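You operate a simulated robot arm through the tools that you are given. There is no shell and no other tool.

You run a simulated robot arm. Do the job below in one go: nothing can be reset, and whatever is moved stays where it is left.

Task
Drain the wash tub, refill it to the blue line and pump the fleece in it free of suds.
Fine: no soap; watch water and suds go; the fleece stays in the tub, the others where they lie; drain, tap and pump end shut off. Where these are worked on the way, their far stop is far enough and under half their travel is too little: blue tap.
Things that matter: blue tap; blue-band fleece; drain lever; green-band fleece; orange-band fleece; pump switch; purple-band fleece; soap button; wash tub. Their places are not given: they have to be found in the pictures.

Only the result counts: the job must be done as asked and must still hold three seconds after the hand-in. Knocking over, shifting, dropping, spilling or breaking anything else fails it.

Robot
A 7-joint arm with a two-finger parallel gripper, fixed in place. Base frame: the origin is at the foot of the arm, x ahead of it, y to its left, z up. Lengths are in m, angles in degrees, forces in N, time in s.
Its first joint turns from -166.0 to 166.0 degrees. Payload 4.4 kg.
Tool frame: the origin (TCP) lies between the finger pads and is the grasp point; the fingertips stand 0.023 m ahead of it; z points along the fingers, y is the line along which they close. The gripper opens to 0.094 m. The fingers are 0.038 m wide and 0.01 m thick; the gripper's body (0.054 by 0.096 m) begins 0.039 m behind the TCP.
Orientation is that of the tool frame in the base frame, as [roll, pitch, yaw] about the fixed x, y, z axes, in that order (R = Rz(yaw) Ry(pitch) Rx(roll)). With the fingers straight down and closing along the base's y, the tool's x points along the base's -x, its y along +y and its z along -z.

Tools
- The arm moves only by the tool play_rows. Its argument "motion" is a list of rows, each a list of 6 numbers: the shift along the tool's x, y, z in m, then the turn, a rotation vector about the tool's x, y, z in degrees. In form: [[dx, dy, dz, ax, ay, az], ...]. A call has 1 to 20 rows; each row is the pose to reach, as a shift and turn from the pose commanded when the call began, along the tool's axes at that moment. "fingers" is the finger opening in m, from 0 to 0.094, set as the call begins (left out, the last holds). Rows are played at 5 a second. More than 0.05 m and 8.6 degrees between two rows, or a gripper value outside its range, and nothing of the call is played. Where a pose cannot be reached the arm comes as near as it can. A force on the tool above 40 N (or 10 N above the force at the start of the call, whichever is more), or a blocked arm, ends the call early, and 0.2 s more pass. The fingers move at their own pace (about 0.072 m/s each) and stop on an object; they squeeze with about 30 N. The grip force told is the motor's: it shows also when the fingers shut on nothing. Time passes only in rows, and 0.2 s behind the last, so rows that repeat a pose let the fingers close. It gives the time, the measured TCP pose, the force on the tool (base axes), the opening and the grip force at its end, in the units of the frame above (readings bear some noise), with the torque about the TCP (base axes, N m) and any sound that the robot's microphone picked up, and new pictures: "views" is both (left out), scene, wrist or none.
- Cameras (640 x 400 px; columns grow to the right, rows downward): "scene" is fixed at [0.2194, 0.649, 1.6678]; the picture's right is [-0.33, -0.95, 0.00], its down [-0.61, 0.21, -0.76] and it looks along [0.72, -0.25, -0.65] (base axes); focal length 357 px, centre (320, 200). "wrist" rides on the gripper at [0.086, 0.016, -0.075] in the tool frame; the picture's right is [-0.18, 0.98, 0.00], its down [-0.58, -0.11, -0.81] and it looks along [-0.79, -0.15, 0.59] (tool axes); focal length 243 px, centre (320, 200).
- measure_at(camera, pixels): for up to 12 pixels [column, row] of the newest picture of that camera ("zoom" is the newest enlarged one), the place [x, y, z] in the base frame of the surface seen there, good to about 0.002 m. The clock stands still meanwhile.
- inspect(camera, box): a new picture of the part [left, top, right, bottom] of that camera's present view, enlarged. The clock stands still meanwhile.
- sign_off(): hands the job in; it is judged then, once.

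Leave the gripper open and the arm clear of the work at the hand-in unless told otherwise.

The tools are called as a command line: name --pt "numbers of a row" for each row, then --argument value for the rest, lists and objects as JSON in quotes. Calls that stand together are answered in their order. play_rows: Moves the arm, as the interface text tells. Its arguments: {"type":"object","properties":{"motion":{"type":"array","items":{"type":"array","items":{"type":"number"}}},"fingers":{"type":"number"},"views":{"type":"string","enum":["both","scene","wrist","none"]}},"required":["motion"]} The other tools are called the same way: measure_at (camera, pixels) gives the place of the surface under pixels of a picture; inspect (camera, box) takes an enlarged picture of a part of a camera's view; sign_off () hands the job in.

At the start:

```text
time: 0.0
eef_pos: [0.5884, 0.4412, 1.3897]
orientation: [-180.0, 0.0, 180.0]
contact_force: [0.4, 0.1, 0.2]
wrist_torque: [-0.03, 0.03, 0.03]
finger_gap: 0.0938
finger_force: 0.1
```

scene: 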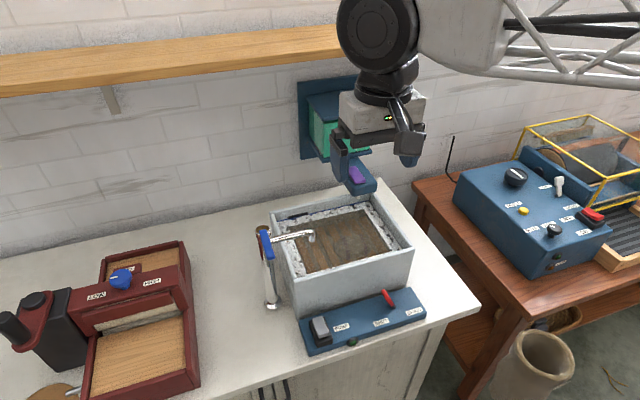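
wrist: 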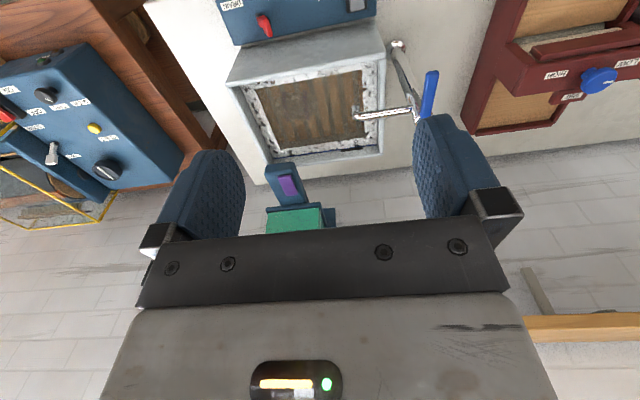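

I see the wash tub near (345,250), a tap with a blue lever at (268,245), and a control box with switches at (360,320). I'll zoom in on these areas first.

inspect --camera "scene" --box '[240, 180, 440, 360]'

inspect --camera "scene" --box '[290, 60, 430, 200]'

inspect --camera "scene" --box '[440, 110, 640, 280]'

inspect --camera "scene" --box '[0, 230, 210, 400]'

inspect --camera "wrist" --box '[210, 0, 450, 170]'

```text
2.22 times, centred on (340, 270) of scene
```

zoom: 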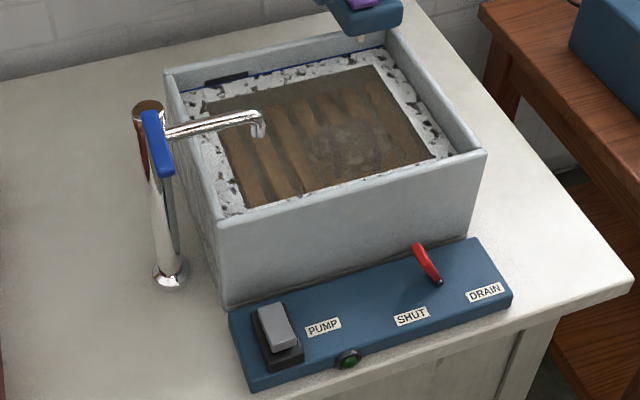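

```text
2.86 times, centred on (360, 130) of scene
```

zoom: 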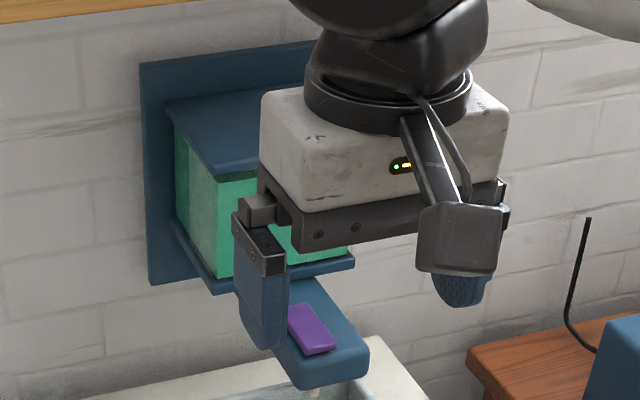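

```text
2.35 times, centred on (540, 195) of scene
```

zoom: 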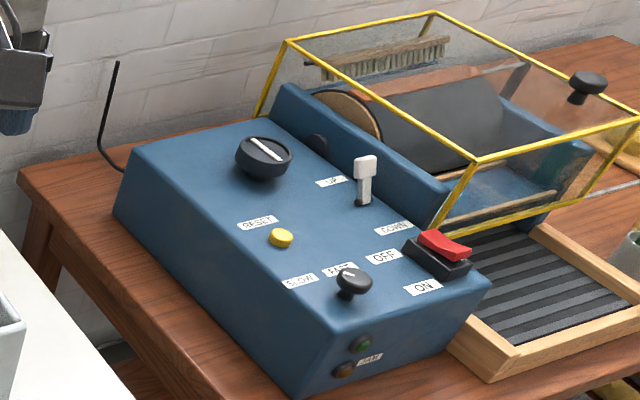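

```text
2.35 times, centred on (105, 315) of scene
```

zoom: 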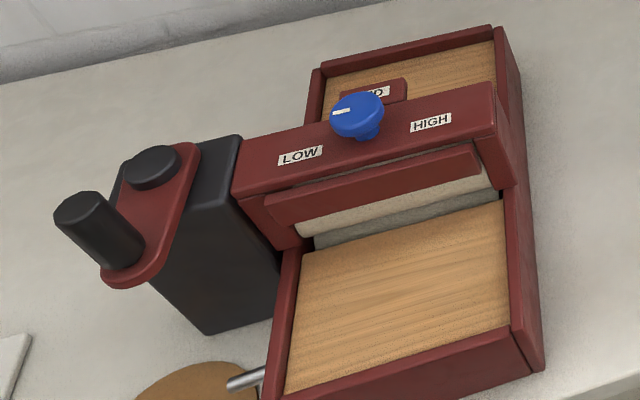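

```text
2.35 times, centred on (330, 85) of wrist
```

zoom: 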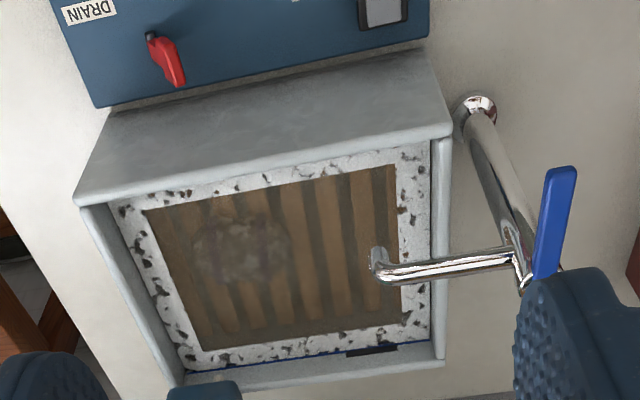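

I'll zoom closer on the control box and the tap, and measure the key points.

inspect --camera "scene" --box '[290, 280, 440, 365]'

measure_at --camera "scene" --pixels '[[388, 298], [394, 306], [383, 291], [320, 326], [324, 334], [316, 318], [304, 337], [348, 330], [264, 235], [270, 255], [272, 300], [306, 232]]'

measure_at --camera "scene" --pixels '[[275, 208], [378, 190], [407, 245], [290, 278], [345, 240], [300, 220], [345, 203], [380, 200], [352, 175], [410, 318], [370, 295], [240, 300]]'

```text
4.27 times, centred on (365, 322) of scene
```

zoom: 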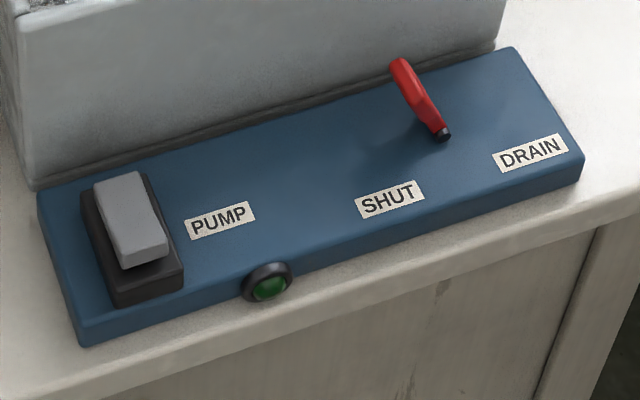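

```text
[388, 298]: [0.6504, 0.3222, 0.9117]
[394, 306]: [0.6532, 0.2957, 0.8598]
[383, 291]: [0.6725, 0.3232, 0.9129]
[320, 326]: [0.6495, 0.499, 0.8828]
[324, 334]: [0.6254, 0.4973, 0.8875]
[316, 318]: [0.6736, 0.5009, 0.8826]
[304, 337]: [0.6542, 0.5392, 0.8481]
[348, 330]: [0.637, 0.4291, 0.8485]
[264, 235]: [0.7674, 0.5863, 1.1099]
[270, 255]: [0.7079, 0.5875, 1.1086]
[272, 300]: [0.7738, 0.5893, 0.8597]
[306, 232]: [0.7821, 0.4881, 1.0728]
```

```text
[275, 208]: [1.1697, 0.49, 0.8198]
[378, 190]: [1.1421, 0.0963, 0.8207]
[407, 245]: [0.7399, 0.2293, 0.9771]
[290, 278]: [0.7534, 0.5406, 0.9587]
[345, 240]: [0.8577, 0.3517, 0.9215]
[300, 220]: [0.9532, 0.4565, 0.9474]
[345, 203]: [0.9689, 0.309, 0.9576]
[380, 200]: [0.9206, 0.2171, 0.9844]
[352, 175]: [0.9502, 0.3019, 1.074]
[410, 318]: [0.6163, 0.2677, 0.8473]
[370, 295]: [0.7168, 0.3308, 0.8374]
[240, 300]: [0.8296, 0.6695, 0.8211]
```

The lever leans to SHUT (tip around (0.67,0.32,0.91)), the pump rocker is at about (0.65,0.50,0.885), and the tap handle is at about (0.71,0.587,1.11). Next I'll back the arm off toward the base and lower it a little, so the wrist camera gets a closer view of the controls and the fingers stay clear of everything.

play_rows --pt "0.035 0 0.01 0 0 0" --pt "0.07 0 0.04 0 0 0" --pt "0.105 0 0.07 0 0 0" --pt "0.14 0 0.1 0 0 0" --pt "0.16 0.01 0.13 0 0 0" --pt "0.17 0.02 0.15 0 0 0" --pt "0.17 0.02 0.15 0 0 0" --fingers 0.094

```text
time: 1.6
eef_pos: [0.42, 0.4616, 1.2392]
orientation: [180.0, 0.0, -179.9]
contact_force: [0.9, 0.2, 0.0]
wrist_torque: [0.03, 0.0, 0.02]
finger_gap: 0.0942
finger_force: 0.1
```

scene: 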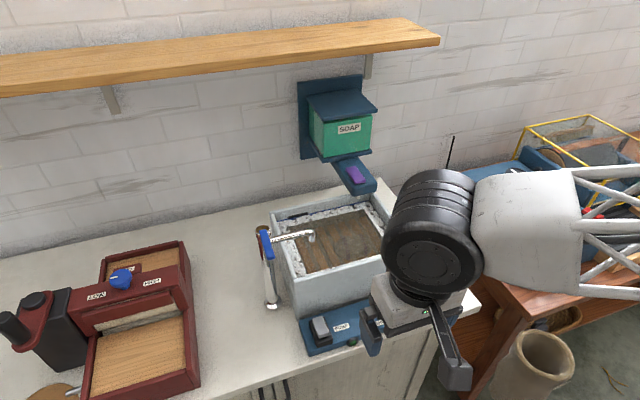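
wrist: 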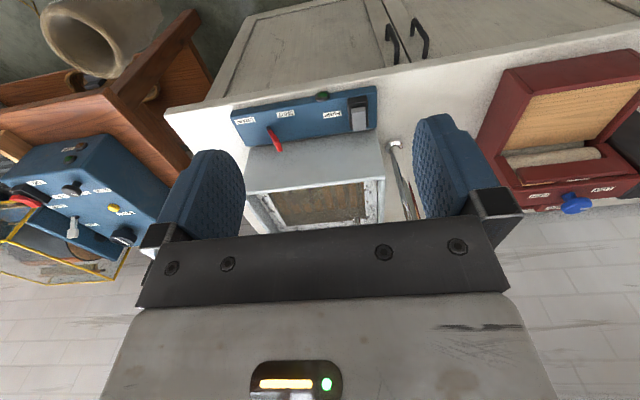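

The panel is visible in the wrist view at (305,115). I'll zoom in on it, and also on the tub and tap in the scene view.

inspect --camera "wrist" --box '[220, 75, 400, 175]'

inspect --camera "scene" --box '[240, 190, 400, 290]'

inspect --camera "scene" --box '[250, 220, 330, 320]'

inspect --camera "scene" --box '[480, 220, 640, 400]'

```text
3.56 times, centred on (310, 125) of wrist
```

zoom: 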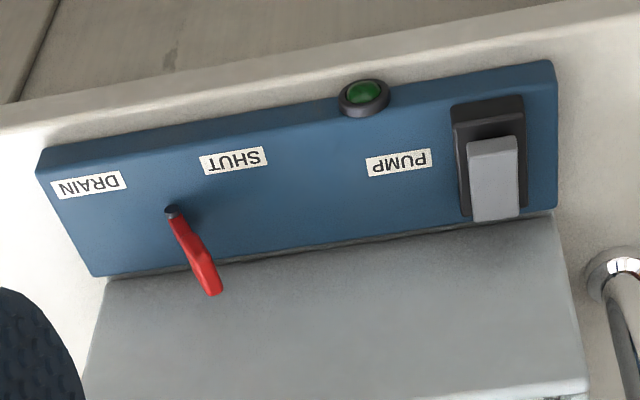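

```text
4.00 times, centred on (320, 240) of scene
```

zoom: 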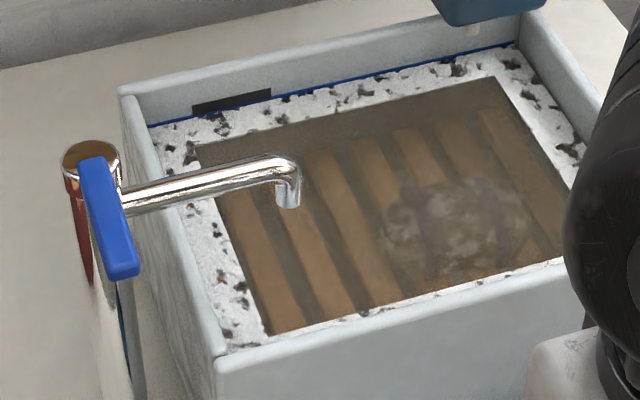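

```text
4.00 times, centred on (290, 270) of scene
```

zoom: 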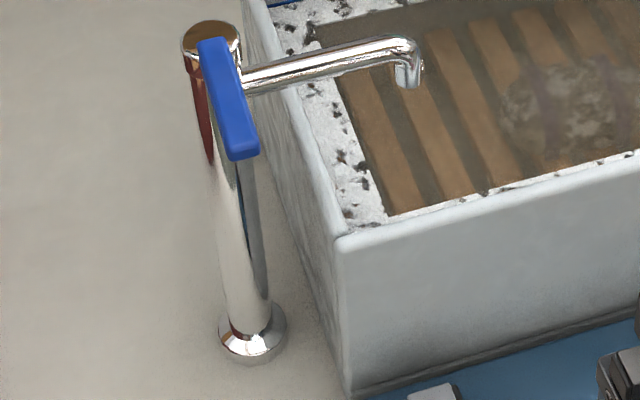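

```text
2.22 times, centred on (560, 310) of scene
```

zoom: 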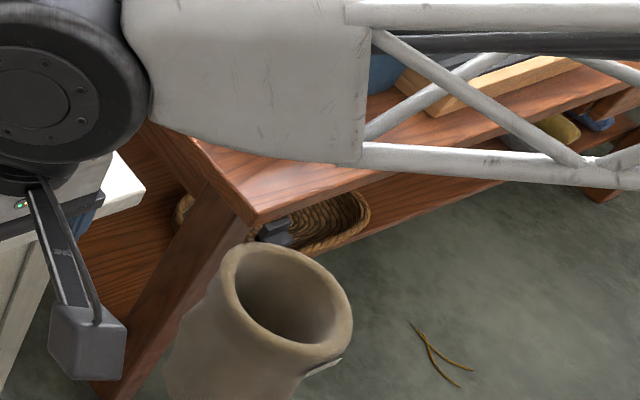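

I'll zoom in on the panel again and measure the rocker and lever shapes.

inspect --camera "wrist" --box '[220, 75, 400, 175]'

measure_at --camera "zoom" --pixels '[[490, 150], [492, 165], [494, 180], [496, 195], [497, 210], [488, 110], [462, 180], [172, 210], [182, 228], [192, 250], [203, 275], [213, 290]]'

measure_at --camera "zoom" --pixels '[[50, 155], [90, 265], [540, 75], [545, 205], [474, 180], [515, 180], [455, 115], [520, 110], [362, 92], [300, 170], [130, 215], [490, 218]]'

measure_at --camera "scene" --pixels '[[260, 232], [263, 231], [266, 230], [262, 236], [265, 242], [268, 250], [271, 256], [273, 257], [268, 257], [265, 228], [271, 240], [290, 237]]'

```text
3.56 times, centred on (310, 125) of wrist
```

zoom: 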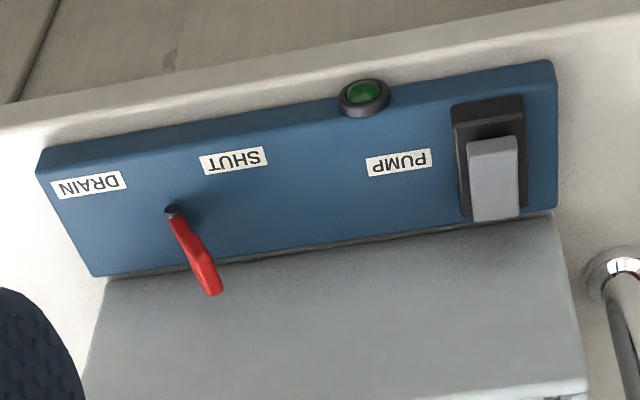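

```text
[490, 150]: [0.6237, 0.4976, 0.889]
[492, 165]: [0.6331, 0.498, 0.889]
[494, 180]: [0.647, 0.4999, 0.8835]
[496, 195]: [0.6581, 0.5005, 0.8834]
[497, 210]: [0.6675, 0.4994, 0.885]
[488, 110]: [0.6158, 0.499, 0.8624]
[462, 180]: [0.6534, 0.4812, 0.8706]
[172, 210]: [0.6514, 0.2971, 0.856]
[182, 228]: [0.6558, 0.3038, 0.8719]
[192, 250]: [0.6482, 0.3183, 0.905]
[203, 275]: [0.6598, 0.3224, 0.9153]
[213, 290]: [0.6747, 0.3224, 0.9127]
```

```text
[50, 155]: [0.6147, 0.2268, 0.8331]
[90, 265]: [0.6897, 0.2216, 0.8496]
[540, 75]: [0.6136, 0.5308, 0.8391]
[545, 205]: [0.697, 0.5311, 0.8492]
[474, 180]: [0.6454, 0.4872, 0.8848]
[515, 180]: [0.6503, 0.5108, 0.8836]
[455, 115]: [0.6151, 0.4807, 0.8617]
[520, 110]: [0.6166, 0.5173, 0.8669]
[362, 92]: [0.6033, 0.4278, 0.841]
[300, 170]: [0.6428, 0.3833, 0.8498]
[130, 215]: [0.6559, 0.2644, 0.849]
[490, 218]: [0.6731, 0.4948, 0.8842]
```

```text
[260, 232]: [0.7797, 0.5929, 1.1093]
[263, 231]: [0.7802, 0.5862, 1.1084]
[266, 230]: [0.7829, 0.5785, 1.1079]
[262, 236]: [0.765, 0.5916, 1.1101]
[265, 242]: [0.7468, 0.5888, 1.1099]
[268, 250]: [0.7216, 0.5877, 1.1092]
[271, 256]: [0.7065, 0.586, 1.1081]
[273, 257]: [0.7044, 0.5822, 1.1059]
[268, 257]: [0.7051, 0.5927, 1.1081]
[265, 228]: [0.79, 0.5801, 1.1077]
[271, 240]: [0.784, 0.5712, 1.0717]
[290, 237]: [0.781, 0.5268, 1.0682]
```

The panel is axis-aligned (x 0.61–0.70, y 0.22–0.54). The drain lever pivots near (0.655,0.297,0.85) and its tip leans to y≈0.322. I'll close the fingers and go to the +y side of the lever tip, just above the panel, then check before pushing.

play_rows --pt "-0.03 -0.015 0.02 0 0 0" --pt "-0.06 -0.03 0.04 0 0 0" --pt "-0.09 -0.045 0.06 0 0 0" --pt "-0.12 -0.06 0.08 0 0 0" --pt "-0.15 -0.07 0.1 0 0 0" --pt "-0.18 -0.08 0.12 0 0 0" --pt "-0.21 -0.09 0.14 0 0 0" --pt "-0.232 -0.0916 0.17 0 0 0" --pt "-0.232 -0.0916 0.205 0 0 0" --pt "-0.232 -0.0916 0.24 0 0 0" --pt "-0.232 -0.0916 0.27 0 0 0" --pt "-0.232 -0.0916 0.29 0 0 0" --pt "-0.232 -0.0916 0.29 0 0 0" --fingers 0

```text
time: 4.4
eef_pos: [0.6515, 0.3693, 0.9499]
orientation: [-180.0, 0.0, -180.0]
contact_force: [1.4, 0.5, -0.1]
wrist_torque: [-0.02, 0.01, 0.04]
finger_gap: 0.0001
finger_force: 29.9
```

scene: 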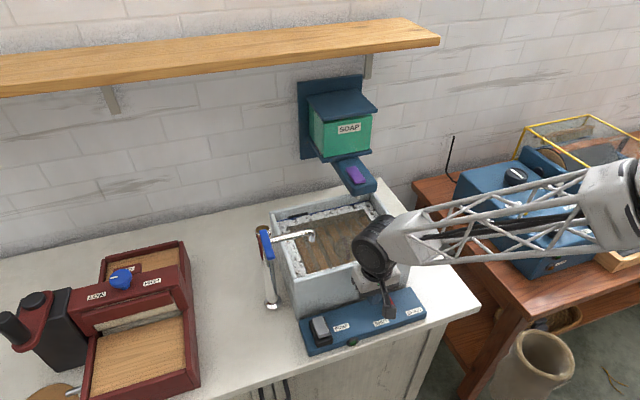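
wrist: 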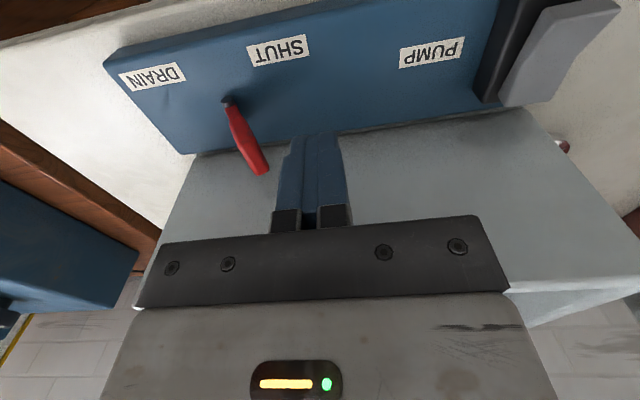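

The fingers are beside the lever at (248,140) in the wrist view. I'll measure the lever from here.

measure_at --camera "wrist" --pixels '[[229, 102], [233, 115], [242, 130], [248, 145], [256, 162], [263, 172], [275, 180], [320, 140], [345, 200]]'

inspect --camera "wrist" --box '[100, 0, 640, 240]'

```text
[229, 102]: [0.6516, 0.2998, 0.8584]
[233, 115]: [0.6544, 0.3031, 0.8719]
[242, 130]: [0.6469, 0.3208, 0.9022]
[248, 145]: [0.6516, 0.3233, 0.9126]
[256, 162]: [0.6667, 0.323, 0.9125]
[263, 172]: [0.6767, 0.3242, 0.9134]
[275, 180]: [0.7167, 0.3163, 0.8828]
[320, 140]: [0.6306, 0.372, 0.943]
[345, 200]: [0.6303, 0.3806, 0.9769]
```

```text
1.19 times, centred on (370, 120) of wrist
```

zoom: 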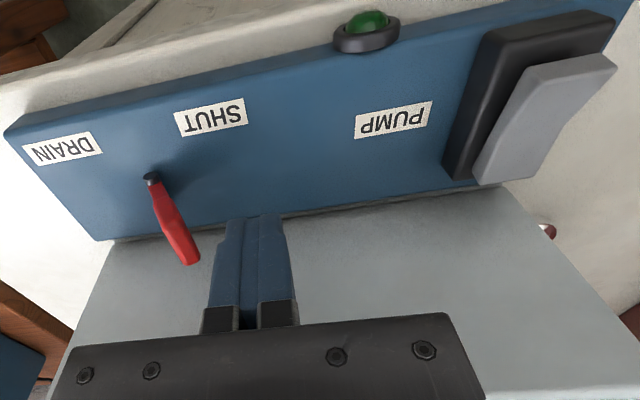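

The lever handle spans x 0.648–0.677 and its top is at z 0.913. I'll drop the fingertips to z≈0.887, sweep toward -y (DRAIN), then back off slightly.

play_rows --pt "-0.008 0 0.02 0 0 0" --pt "-0.008 0 0.04 0 0 0" --pt "-0.008 -0.02 0.04 0 0 0" --pt "-0.008 -0.03 0.04 0 0 0" --pt "-0.008 -0.04 0.04 0 0 0" --pt "-0.008 -0.05 0.04 0 0 0" --pt "-0.008 -0.06 0.04 0 0 0" --pt "-0.008 -0.068 0.04 0 0 0" --pt "-0.008 -0.075 0.04 0 0 0" --pt "-0.008 -0.08 0.04 0 0 0" --pt "-0.008 -0.084 0.04 0 0 0"

```text
time: 6.5
eef_pos: [0.6577, 0.2958, 0.9086]
orientation: [179.9, 0.1, -179.8]
contact_force: [-2.8, 25.3, -3.7]
wrist_torque: [0.6, 0.06, 0.07]
finger_gap: 0.0
finger_force: 29.8
stopped in row 10: the force on the tool passed its limit at 53 N (the readings are from after the stop); the commanded pose is now the measured one
```

scene: 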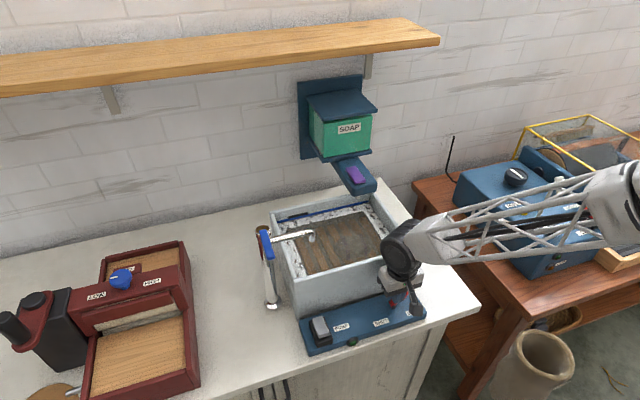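
wrist: 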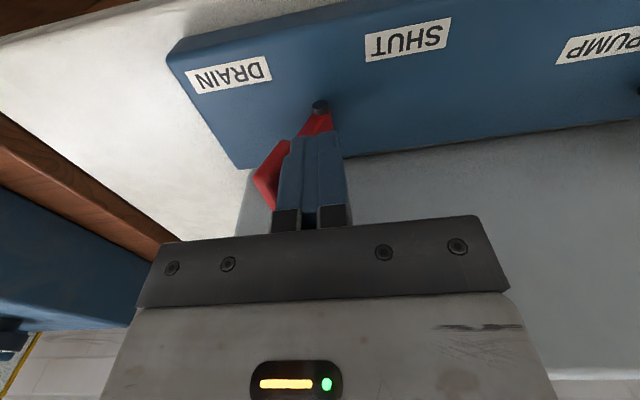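

The lever is at the DRAIN stop and the water level already looks lower. I'll back the fingers off toward +y, lift slightly, and watch the tub.

play_rows --pt "0 0.015 0 0 0 0" --pt "0 0.03 0 0 0 0" --pt "0 0.03 -0.03 0 0 0" --pt "0 0.03 -0.06 0 0 0" --pt "0.03 0.01 -0.08 0 0 0" --pt "0.06 -0.02 -0.08 0 0 0" --pt "0.09 -0.05 -0.08 0 0 0" --pt "0.12 -0.08 -0.08 0 0 0" --pt "0.12 -0.08 -0.08 0 0 0" --pt "0.12 -0.08 -0.08 0 0 0"

inspect --camera "scene" --box '[260, 180, 440, 340]'

```text
time: 8.7
eef_pos: [0.5392, 0.2137, 0.989]
orientation: [179.9, 0.1, -179.9]
contact_force: [0.2, 0.0, -0.2]
wrist_torque: [-0.01, -0.04, 0.02]
finger_gap: 0.0002
finger_force: 30.0
```

scene: 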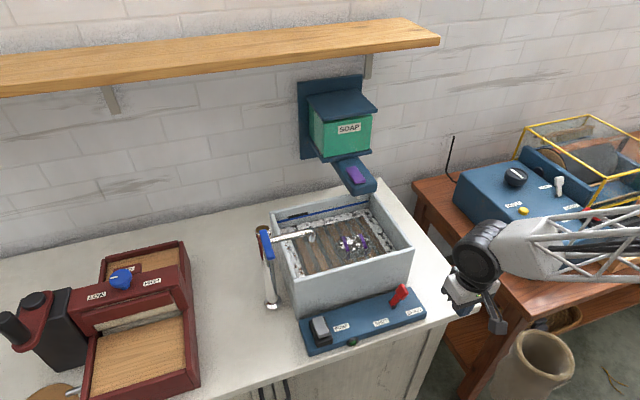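
wrist: 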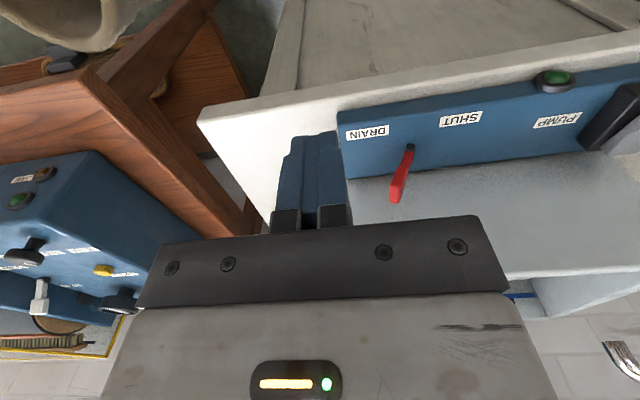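

```text
2.50 times, centred on (350, 260) of scene
```

zoom: 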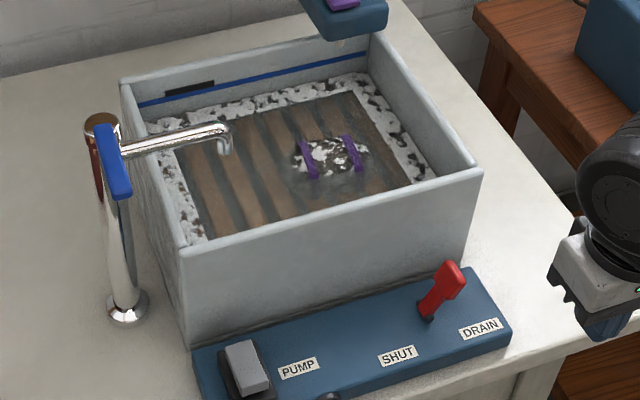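

The fleece in the tub has a purple band, and the water is draining. I'll wait while moving slowly above the -y side of the lever, ready to shut it.

play_rows --pt "-0.02 0.0 0 0 0 0" --pt "-0.04 0.0 0 0 0 0" --pt "-0.06 0.0 0 0 0 0" --pt "-0.08 0.0 0 0 0 0" --pt "-0.1 0 0 0 0 0" --pt "-0.12 0.0 0 0 0 0" --pt "-0.12 0.0 0 0 0 0" --pt "-0.12 0.0 0 0 0 0" --pt "-0.12 0.0 0 0 0 0" --pt "-0.12 0.0 0 0 0 0"

inspect --camera "scene" --box '[260, 180, 440, 340]'

```text
time: 10.9
eef_pos: [0.6585, 0.2138, 0.9905]
orientation: [179.8, 0.1, -179.8]
contact_force: [0.7, -0.9, 0.2]
wrist_torque: [0.0, 0.04, 0.0]
finger_gap: 0.0001
finger_force: 29.6
```

scene: 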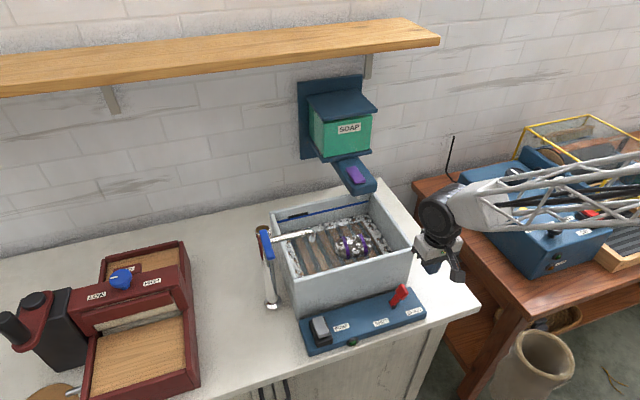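
wrist: 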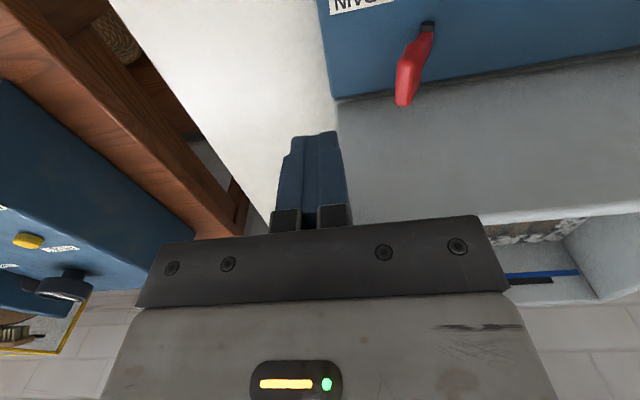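

```text
2.50 times, centred on (350, 260) of scene
```

zoom: 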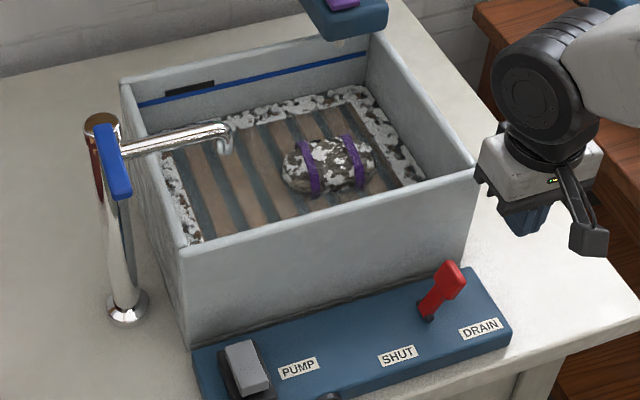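

The tub is still draining and suds remain at the edge. I'll keep waiting and lower the fingertips a bit on the -y side of the lever without touching it.

play_rows --pt "0 0 0.01 0 0 0" --pt "0 0 0.02 0 0 0" --pt "0 0 0.02 0 0 0" --pt "0 0 0.02 0 0 0" --pt "0 0 0.02 0 0 0" --pt "0 0 0.02 0 0 0" --pt "0 0 0.02 0 0 0" --pt "0 0 0.02 0 0 0" --pt "0 0 0.02 0 0 0" --pt "0 0 0.02 0 0 0" --pt "0 0 0.02 0 0 0" --pt "0 0 0.02 0 0 0" --pt "0 0 0.02 0 0 0" --pt "0 0 0.02 0 0 0" --pt "0 0 0.02 0 0 0"

inspect --camera "scene" --box '[260, 180, 440, 340]'

measure_at --camera "scene" --pixels '[[404, 290], [400, 297], [394, 306], [320, 245], [350, 246], [335, 225]]'

```text
time: 14.1
eef_pos: [0.6595, 0.2152, 0.9696]
orientation: [179.9, 0.1, -179.9]
contact_force: [0.2, -1.0, 0.0]
wrist_torque: [0.01, -0.03, -0.01]
finger_gap: 0.0001
finger_force: 30.3
```

scene: 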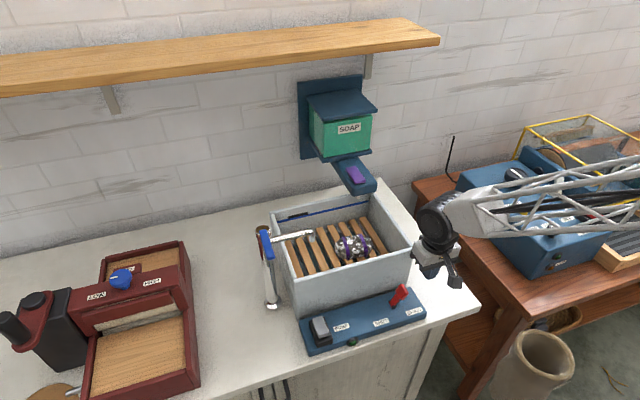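
wrist: 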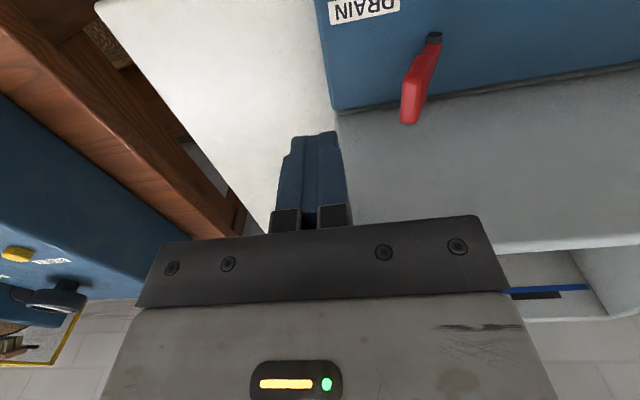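

```text
2.50 times, centred on (350, 260) of scene
```

zoom: 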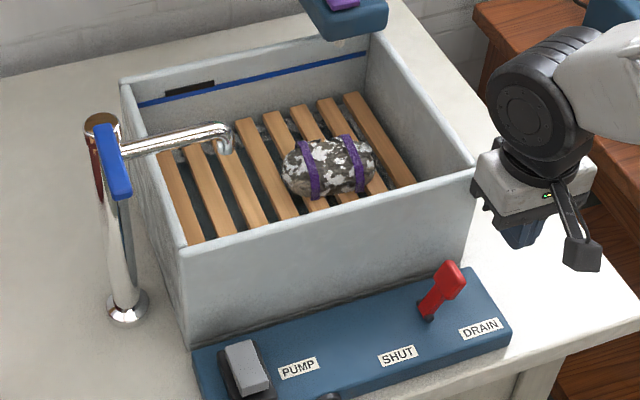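

```text
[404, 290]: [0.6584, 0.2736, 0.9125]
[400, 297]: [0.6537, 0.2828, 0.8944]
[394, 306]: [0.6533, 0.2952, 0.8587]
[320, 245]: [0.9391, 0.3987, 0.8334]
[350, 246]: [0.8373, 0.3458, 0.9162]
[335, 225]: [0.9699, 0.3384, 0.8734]
```

The water is down below the slats. I'll give it a few more seconds to empty fully.

play_rows --pt "0 0 0.01 0 0 0" --pt "0 0 0.01 0 0 0" --pt "0 0 0.01 0 0 0" --pt "0 0 0.01 0 0 0" --pt "0 0 0.01 0 0 0" --pt "0 0 0.01 0 0 0" --pt "0 0 0.01 0 0 0" --pt "0 0 0.01 0 0 0" --pt "0 0 0.01 0 0 0" --pt "0 0 0.01 0 0 0" --pt "0 0 0.01 0 0 0" --pt "0 0 0.01 0 0 0" --pt "0 0 0.01 0 0 0" --pt "0 0 0.01 0 0 0" --pt "0 0 0.01 0 0 0" --pt "0 0 0.01 0 0 0" --pt "0 0 0.01 0 0 0" --pt "0 0 0.01 0 0 0"

inspect --camera "scene" --box '[270, 190, 410, 290]'

```text
time: 17.9
eef_pos: [0.6587, 0.2147, 0.9595]
orientation: [179.9, 0.1, -179.9]
contact_force: [0.9, 0.3, 0.1]
wrist_torque: [0.0, 0.0, 0.01]
finger_gap: 0.0
finger_force: 30.0
```

scene: 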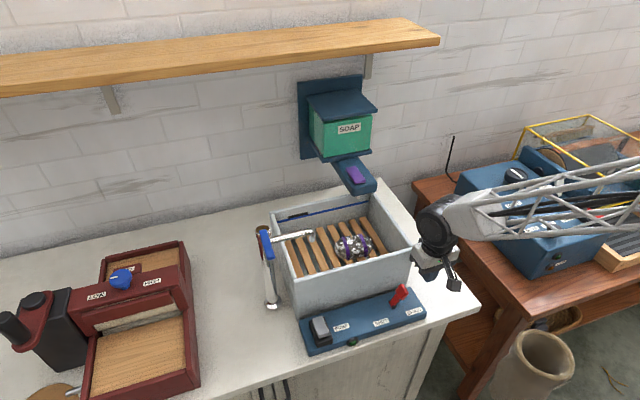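
wrist: 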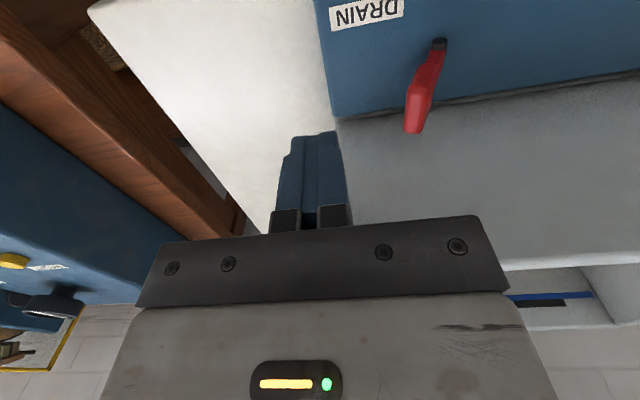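

```text
4.00 times, centred on (340, 240) of scene
```

zoom: 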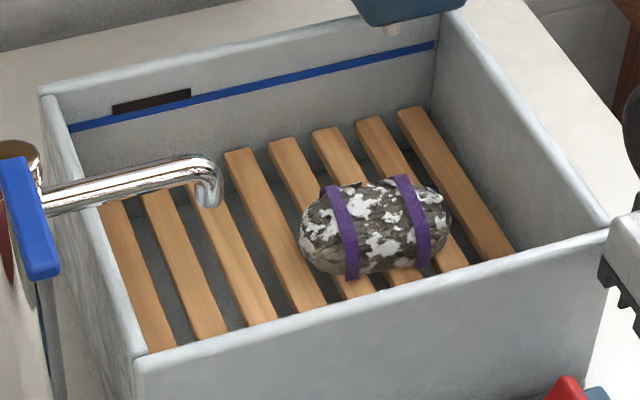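

The tub is empty. Next I'll shut the drain by lowering beside the lever on its -y side and sweeping +y to the stop.

play_rows --pt "0 0 0.025 0 0 0" --pt "0 0 0.05 0 0 0" --pt "0 0.02 0.05 0 0 0" --pt "0 0.035 0.05 0 0 0" --pt "0 0.045 0.05 0 0 0" --pt "0 0.055 0.05 0 0 0" --pt "0 0.065 0.05 0 0 0" --pt "0 0.073 0.05 0 0 0" --pt "0 0.08 0.05 0 0 0" --pt "0 0.085 0.05 0 0 0" --pt "0 0.09 0.05 0 0 0" --pt "0 0.095 0.05 0 0 0" --pt "0 0.1 0.05 0 0 0"

```text
time: 20.2
eef_pos: [0.6588, 0.2984, 0.9085]
orientation: [179.9, 0.0, -180.0]
contact_force: [-2.7, -22.6, 7.9]
wrist_torque: [-0.42, 0.06, -0.05]
finger_gap: 0.0001
finger_force: 30.1
stopped in row 11: the force on the tool passed its limit at 52 N (the readings are from after the stop); the commanded pose is now the measured one
```

scene: 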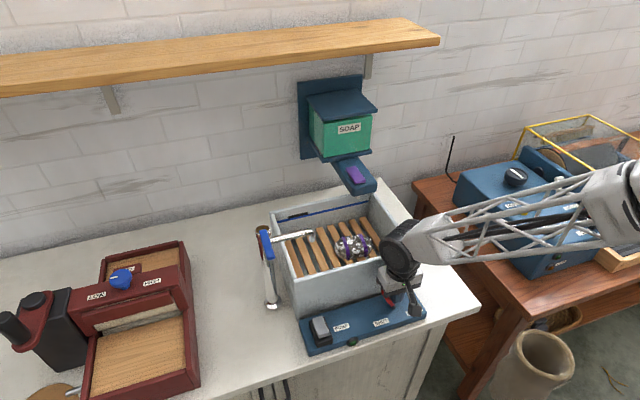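
wrist: 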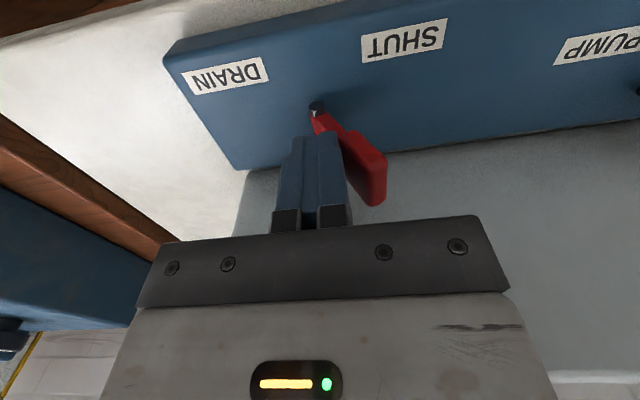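

The drain lever is back at the SHUT stop. Next I'll back off, lift, open the fingers and move in front of the tap handle for a closer look.

play_rows --pt "0 -0.02 0 0 0 0" --pt "0 -0.03 -0.02 0 0 0" --pt "0 -0.03 -0.06 0 0 0" --pt "0.02 -0.02 -0.1 0 0 0" --pt "0.04 0.02 -0.13 0 0 0" --pt "0.06 0.05 -0.16 0 0 0" --pt "0.07 0.09 -0.19 0 0 0" --pt "0.073 0.13 -0.21 0 0 0" --pt "0.073 0.17 -0.23 0 0 0" --pt "0.073 0.21 -0.25 0 0 0" --pt "0.073 0.25 -0.27 0 0 0" --pt "0.073 0.28 -0.297 0 0 0" --pt "0.073 0.285 -0.297 0 0 0" --pt "0.073 0.285 -0.297 0 0 0" --fingers 0.094

inspect --camera "wrist" --box '[200, 40, 460, 240]'

inspect --camera "scene" --box '[240, 190, 440, 340]'

```text
refused: row 5 steps farther than a row can; nothing moved
```

```text
2.00 times, centred on (330, 140) of wrist
```

zoom: 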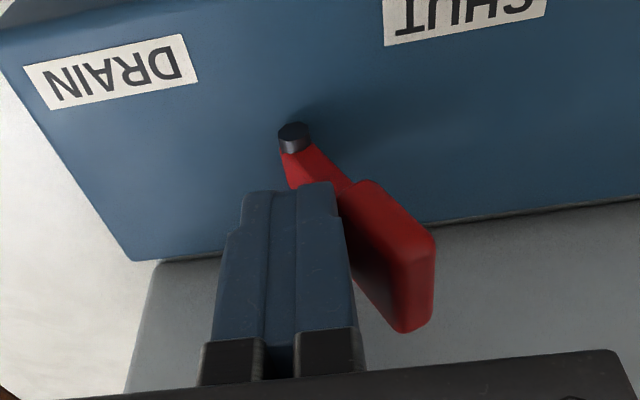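

```text
2.67 times, centred on (340, 265) of scene
```

zoom: 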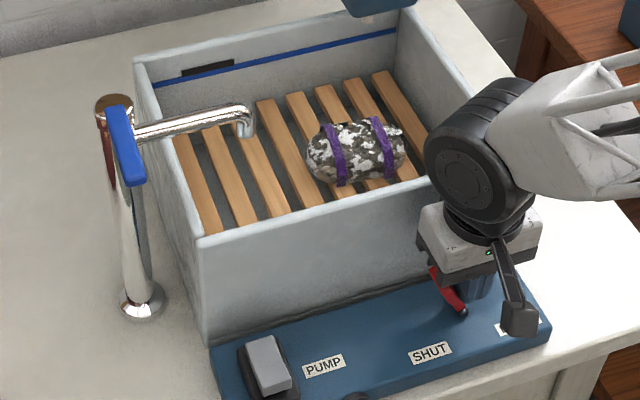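

One row was too long a step. I'll replay the move with smaller steps, opening the fingers only once I'm away from the lever.

play_rows --pt "0 -0.02 0 0 0 0" --pt "0 -0.03 -0.02 0 0 0" --pt "0 -0.03 -0.06 0 0 0" --pt "0.01 -0.02 -0.09 0 0 0" --pt "0.03 0.01 -0.11 0 0 0" --pt "0.05 0.04 -0.13 0 0 0" --pt "0.06 0.07 -0.16 0 0 0" --pt "0.07 0.1 -0.18 0 0 0" --pt "0.073 0.135 -0.2 0 0 0" --pt "0.073 0.17 -0.22 0 0 0" --pt "0.073 0.205 -0.24 0 0 0" --pt "0.073 0.24 -0.26 0 0 0" --pt "0.073 0.27 -0.28 0 0 0" --pt "0.073 0.285 -0.297 0 0 0" --pt "0.073 0.285 -0.297 0 0 0"

inspect --camera "wrist" --box '[200, 40, 460, 240]'

inspect --camera "scene" --box '[240, 190, 440, 340]'

```text
time: 23.4
eef_pos: [0.586, 0.5849, 1.2053]
orientation: [180.0, 0.0, 180.0]
contact_force: [0.2, 0.8, 0.2]
wrist_torque: [-0.02, -0.02, -0.04]
finger_gap: 0.0
finger_force: 30.1
```

scene: 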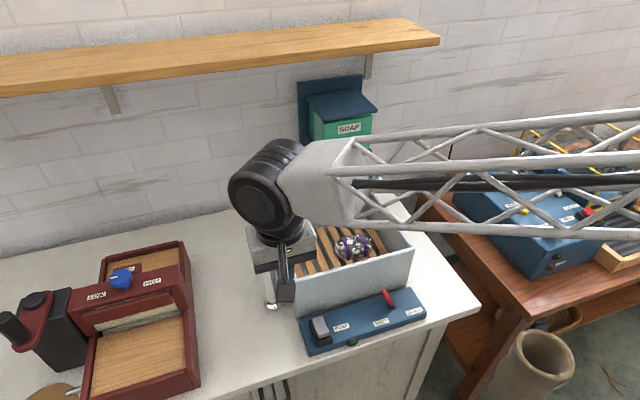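
wrist: 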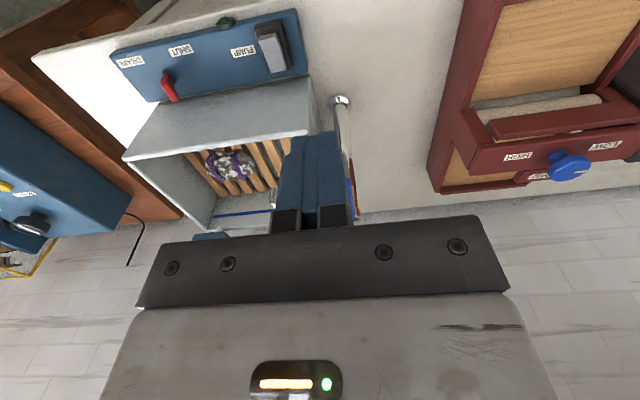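

```text
2.00 times, centred on (330, 140) of wrist
```

zoom: 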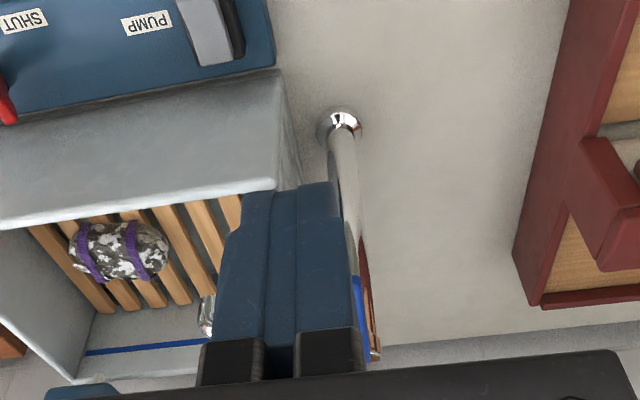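

```text
2.67 times, centred on (340, 265) of scene
```

zoom: 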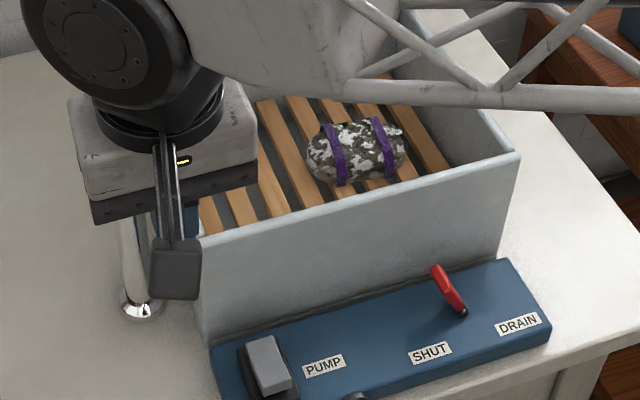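

The fingers hide the tap handle. I'll move a bit to +y and higher to see it, still clear of everything.

play_rows --pt "0 0.02 -0.02 0 0 0" --pt "0 0.04 -0.04 0 0 0" --pt "0 0.06 -0.06 0 0 0" --pt "0 0.07 -0.06 0 0 0" --pt "0 0.07 -0.06 0 0 0"

inspect --camera "wrist" --box '[180, 80, 340, 240]'

```text
time: 24.6
eef_pos: [0.5857, 0.6544, 1.2666]
orientation: [179.9, 0.1, 180.0]
contact_force: [-0.2, -0.2, 0.2]
wrist_torque: [-0.01, 0.02, 0.0]
finger_gap: 0.0001
finger_force: 30.2
```

scene: 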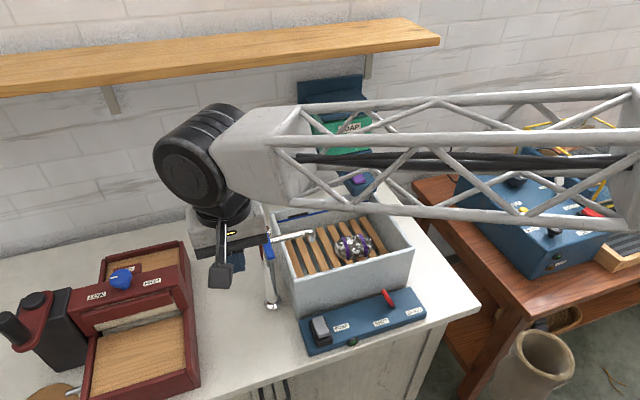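
wrist: 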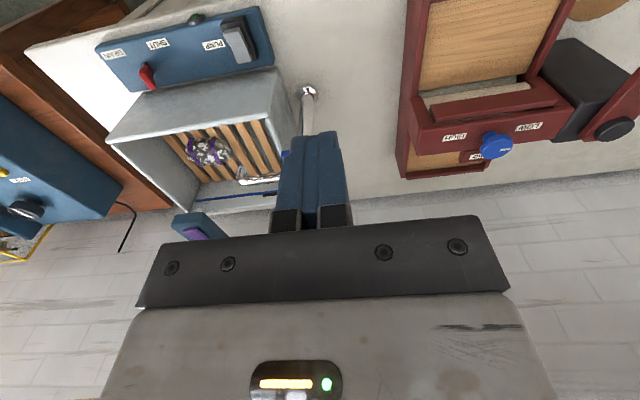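

```text
2.50 times, centred on (260, 160) of wrist
```

zoom: 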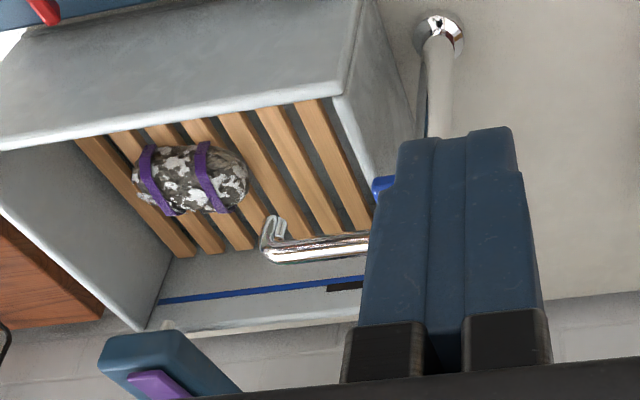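

From the scene view, the handle is a bar from x 0.704 to 0.79 at y≈0.587, with its top at z≈1.11. It looks like it pivots on the post at (0.785,0.587). I'll open the fingers to 0.06 and lower them to straddle the free end without touching it.

play_rows --pt "-0.02 -0.02 0.015 0 0 0" --pt "-0.045 -0.04 0.03 0 0 0" --pt "-0.07 -0.055 0.05 0 0 0" --pt "-0.095 -0.067 0.07 0 0 0" --pt "-0.12 -0.0674 0.085 0 0 0" --pt "-0.132 -0.0674 0.1 0 0 0" --pt "-0.132 -0.0674 0.1 0 0 0" --fingers 0.06

inspect --camera "wrist" --box '[230, 80, 410, 240]'

inspect --camera "scene" --box '[220, 180, 340, 320]'

```text
time: 26.2
eef_pos: [0.7174, 0.587, 1.1664]
orientation: [180.0, -0.1, -180.0]
contact_force: [-0.2, -0.2, -0.8]
wrist_torque: [0.01, 0.02, 0.0]
finger_gap: 0.0599
finger_force: 0.1
```

scene: 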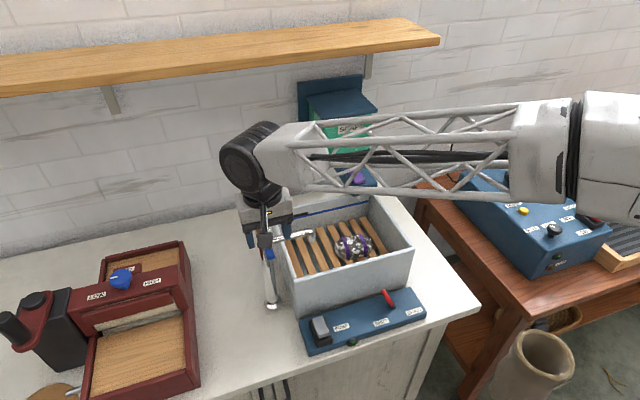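
wrist: 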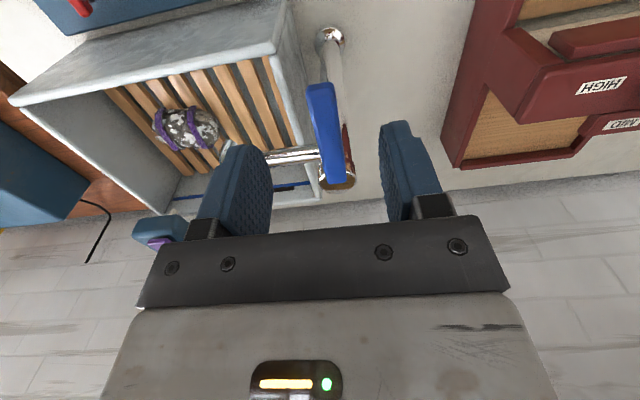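

```text
2.50 times, centred on (320, 160) of wrist
```

zoom: 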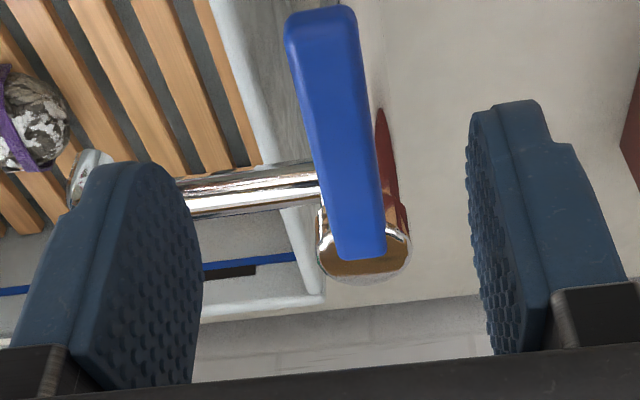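

```text
2.86 times, centred on (280, 250) of scene
```

zoom: 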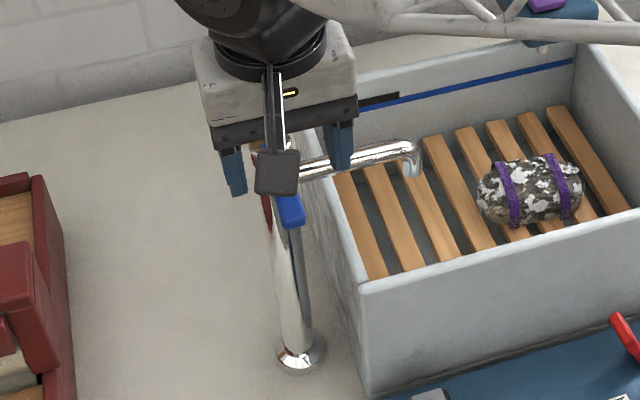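

The blue bar is centred between the open fingers, on a round post cap. I'll lower until the tips are at z≈1.089 (above the spout), then push gently toward -y by a small amount to test whether it turns.

play_rows --pt "0 0 0.02 0 0 0" --pt "0 0 0.04 0 0 0" --pt "0 0 0.054 0 0 0" --pt "0 -0.012 0.054 0 0 0" --pt "0 -0.02 0.054 0 0 0" --pt "0 -0.026 0.054 0 0 0" --pt "0 -0.032 0.054 0 0 0" --pt "0 -0.036 0.054 0 0 0"

inspect --camera "wrist" --box '[230, 80, 410, 240]'

```text
time: 27.9
eef_pos: [0.7177, 0.5583, 1.1112]
orientation: [179.9, 0.2, -179.9]
contact_force: [6.2, 34.7, -4.6]
wrist_torque: [0.08, -0.42, 0.41]
finger_gap: 0.0755
finger_force: 17.3
stopped in row 8: the force on the tool passed its limit at 43 N (the readings are from after the stop); the commanded pose is now the measured one
```

scene: 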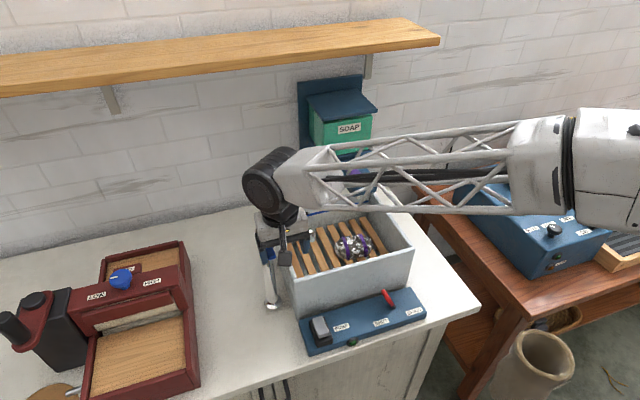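
wrist: 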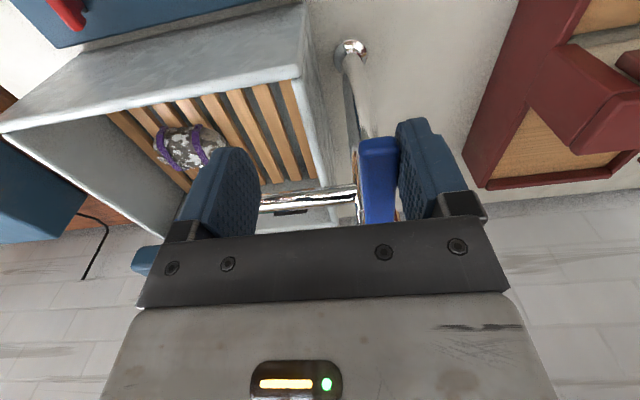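

```text
2.50 times, centred on (320, 160) of wrist
```

zoom: 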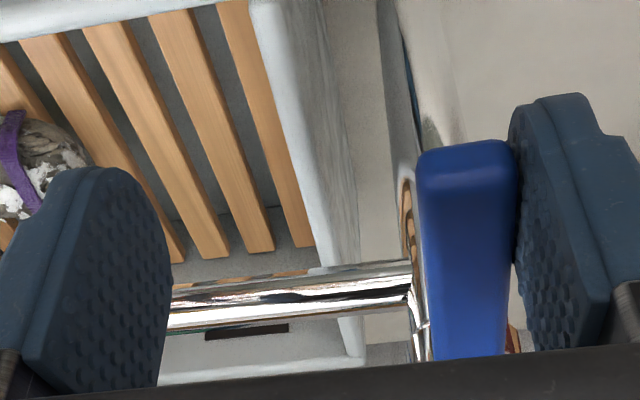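

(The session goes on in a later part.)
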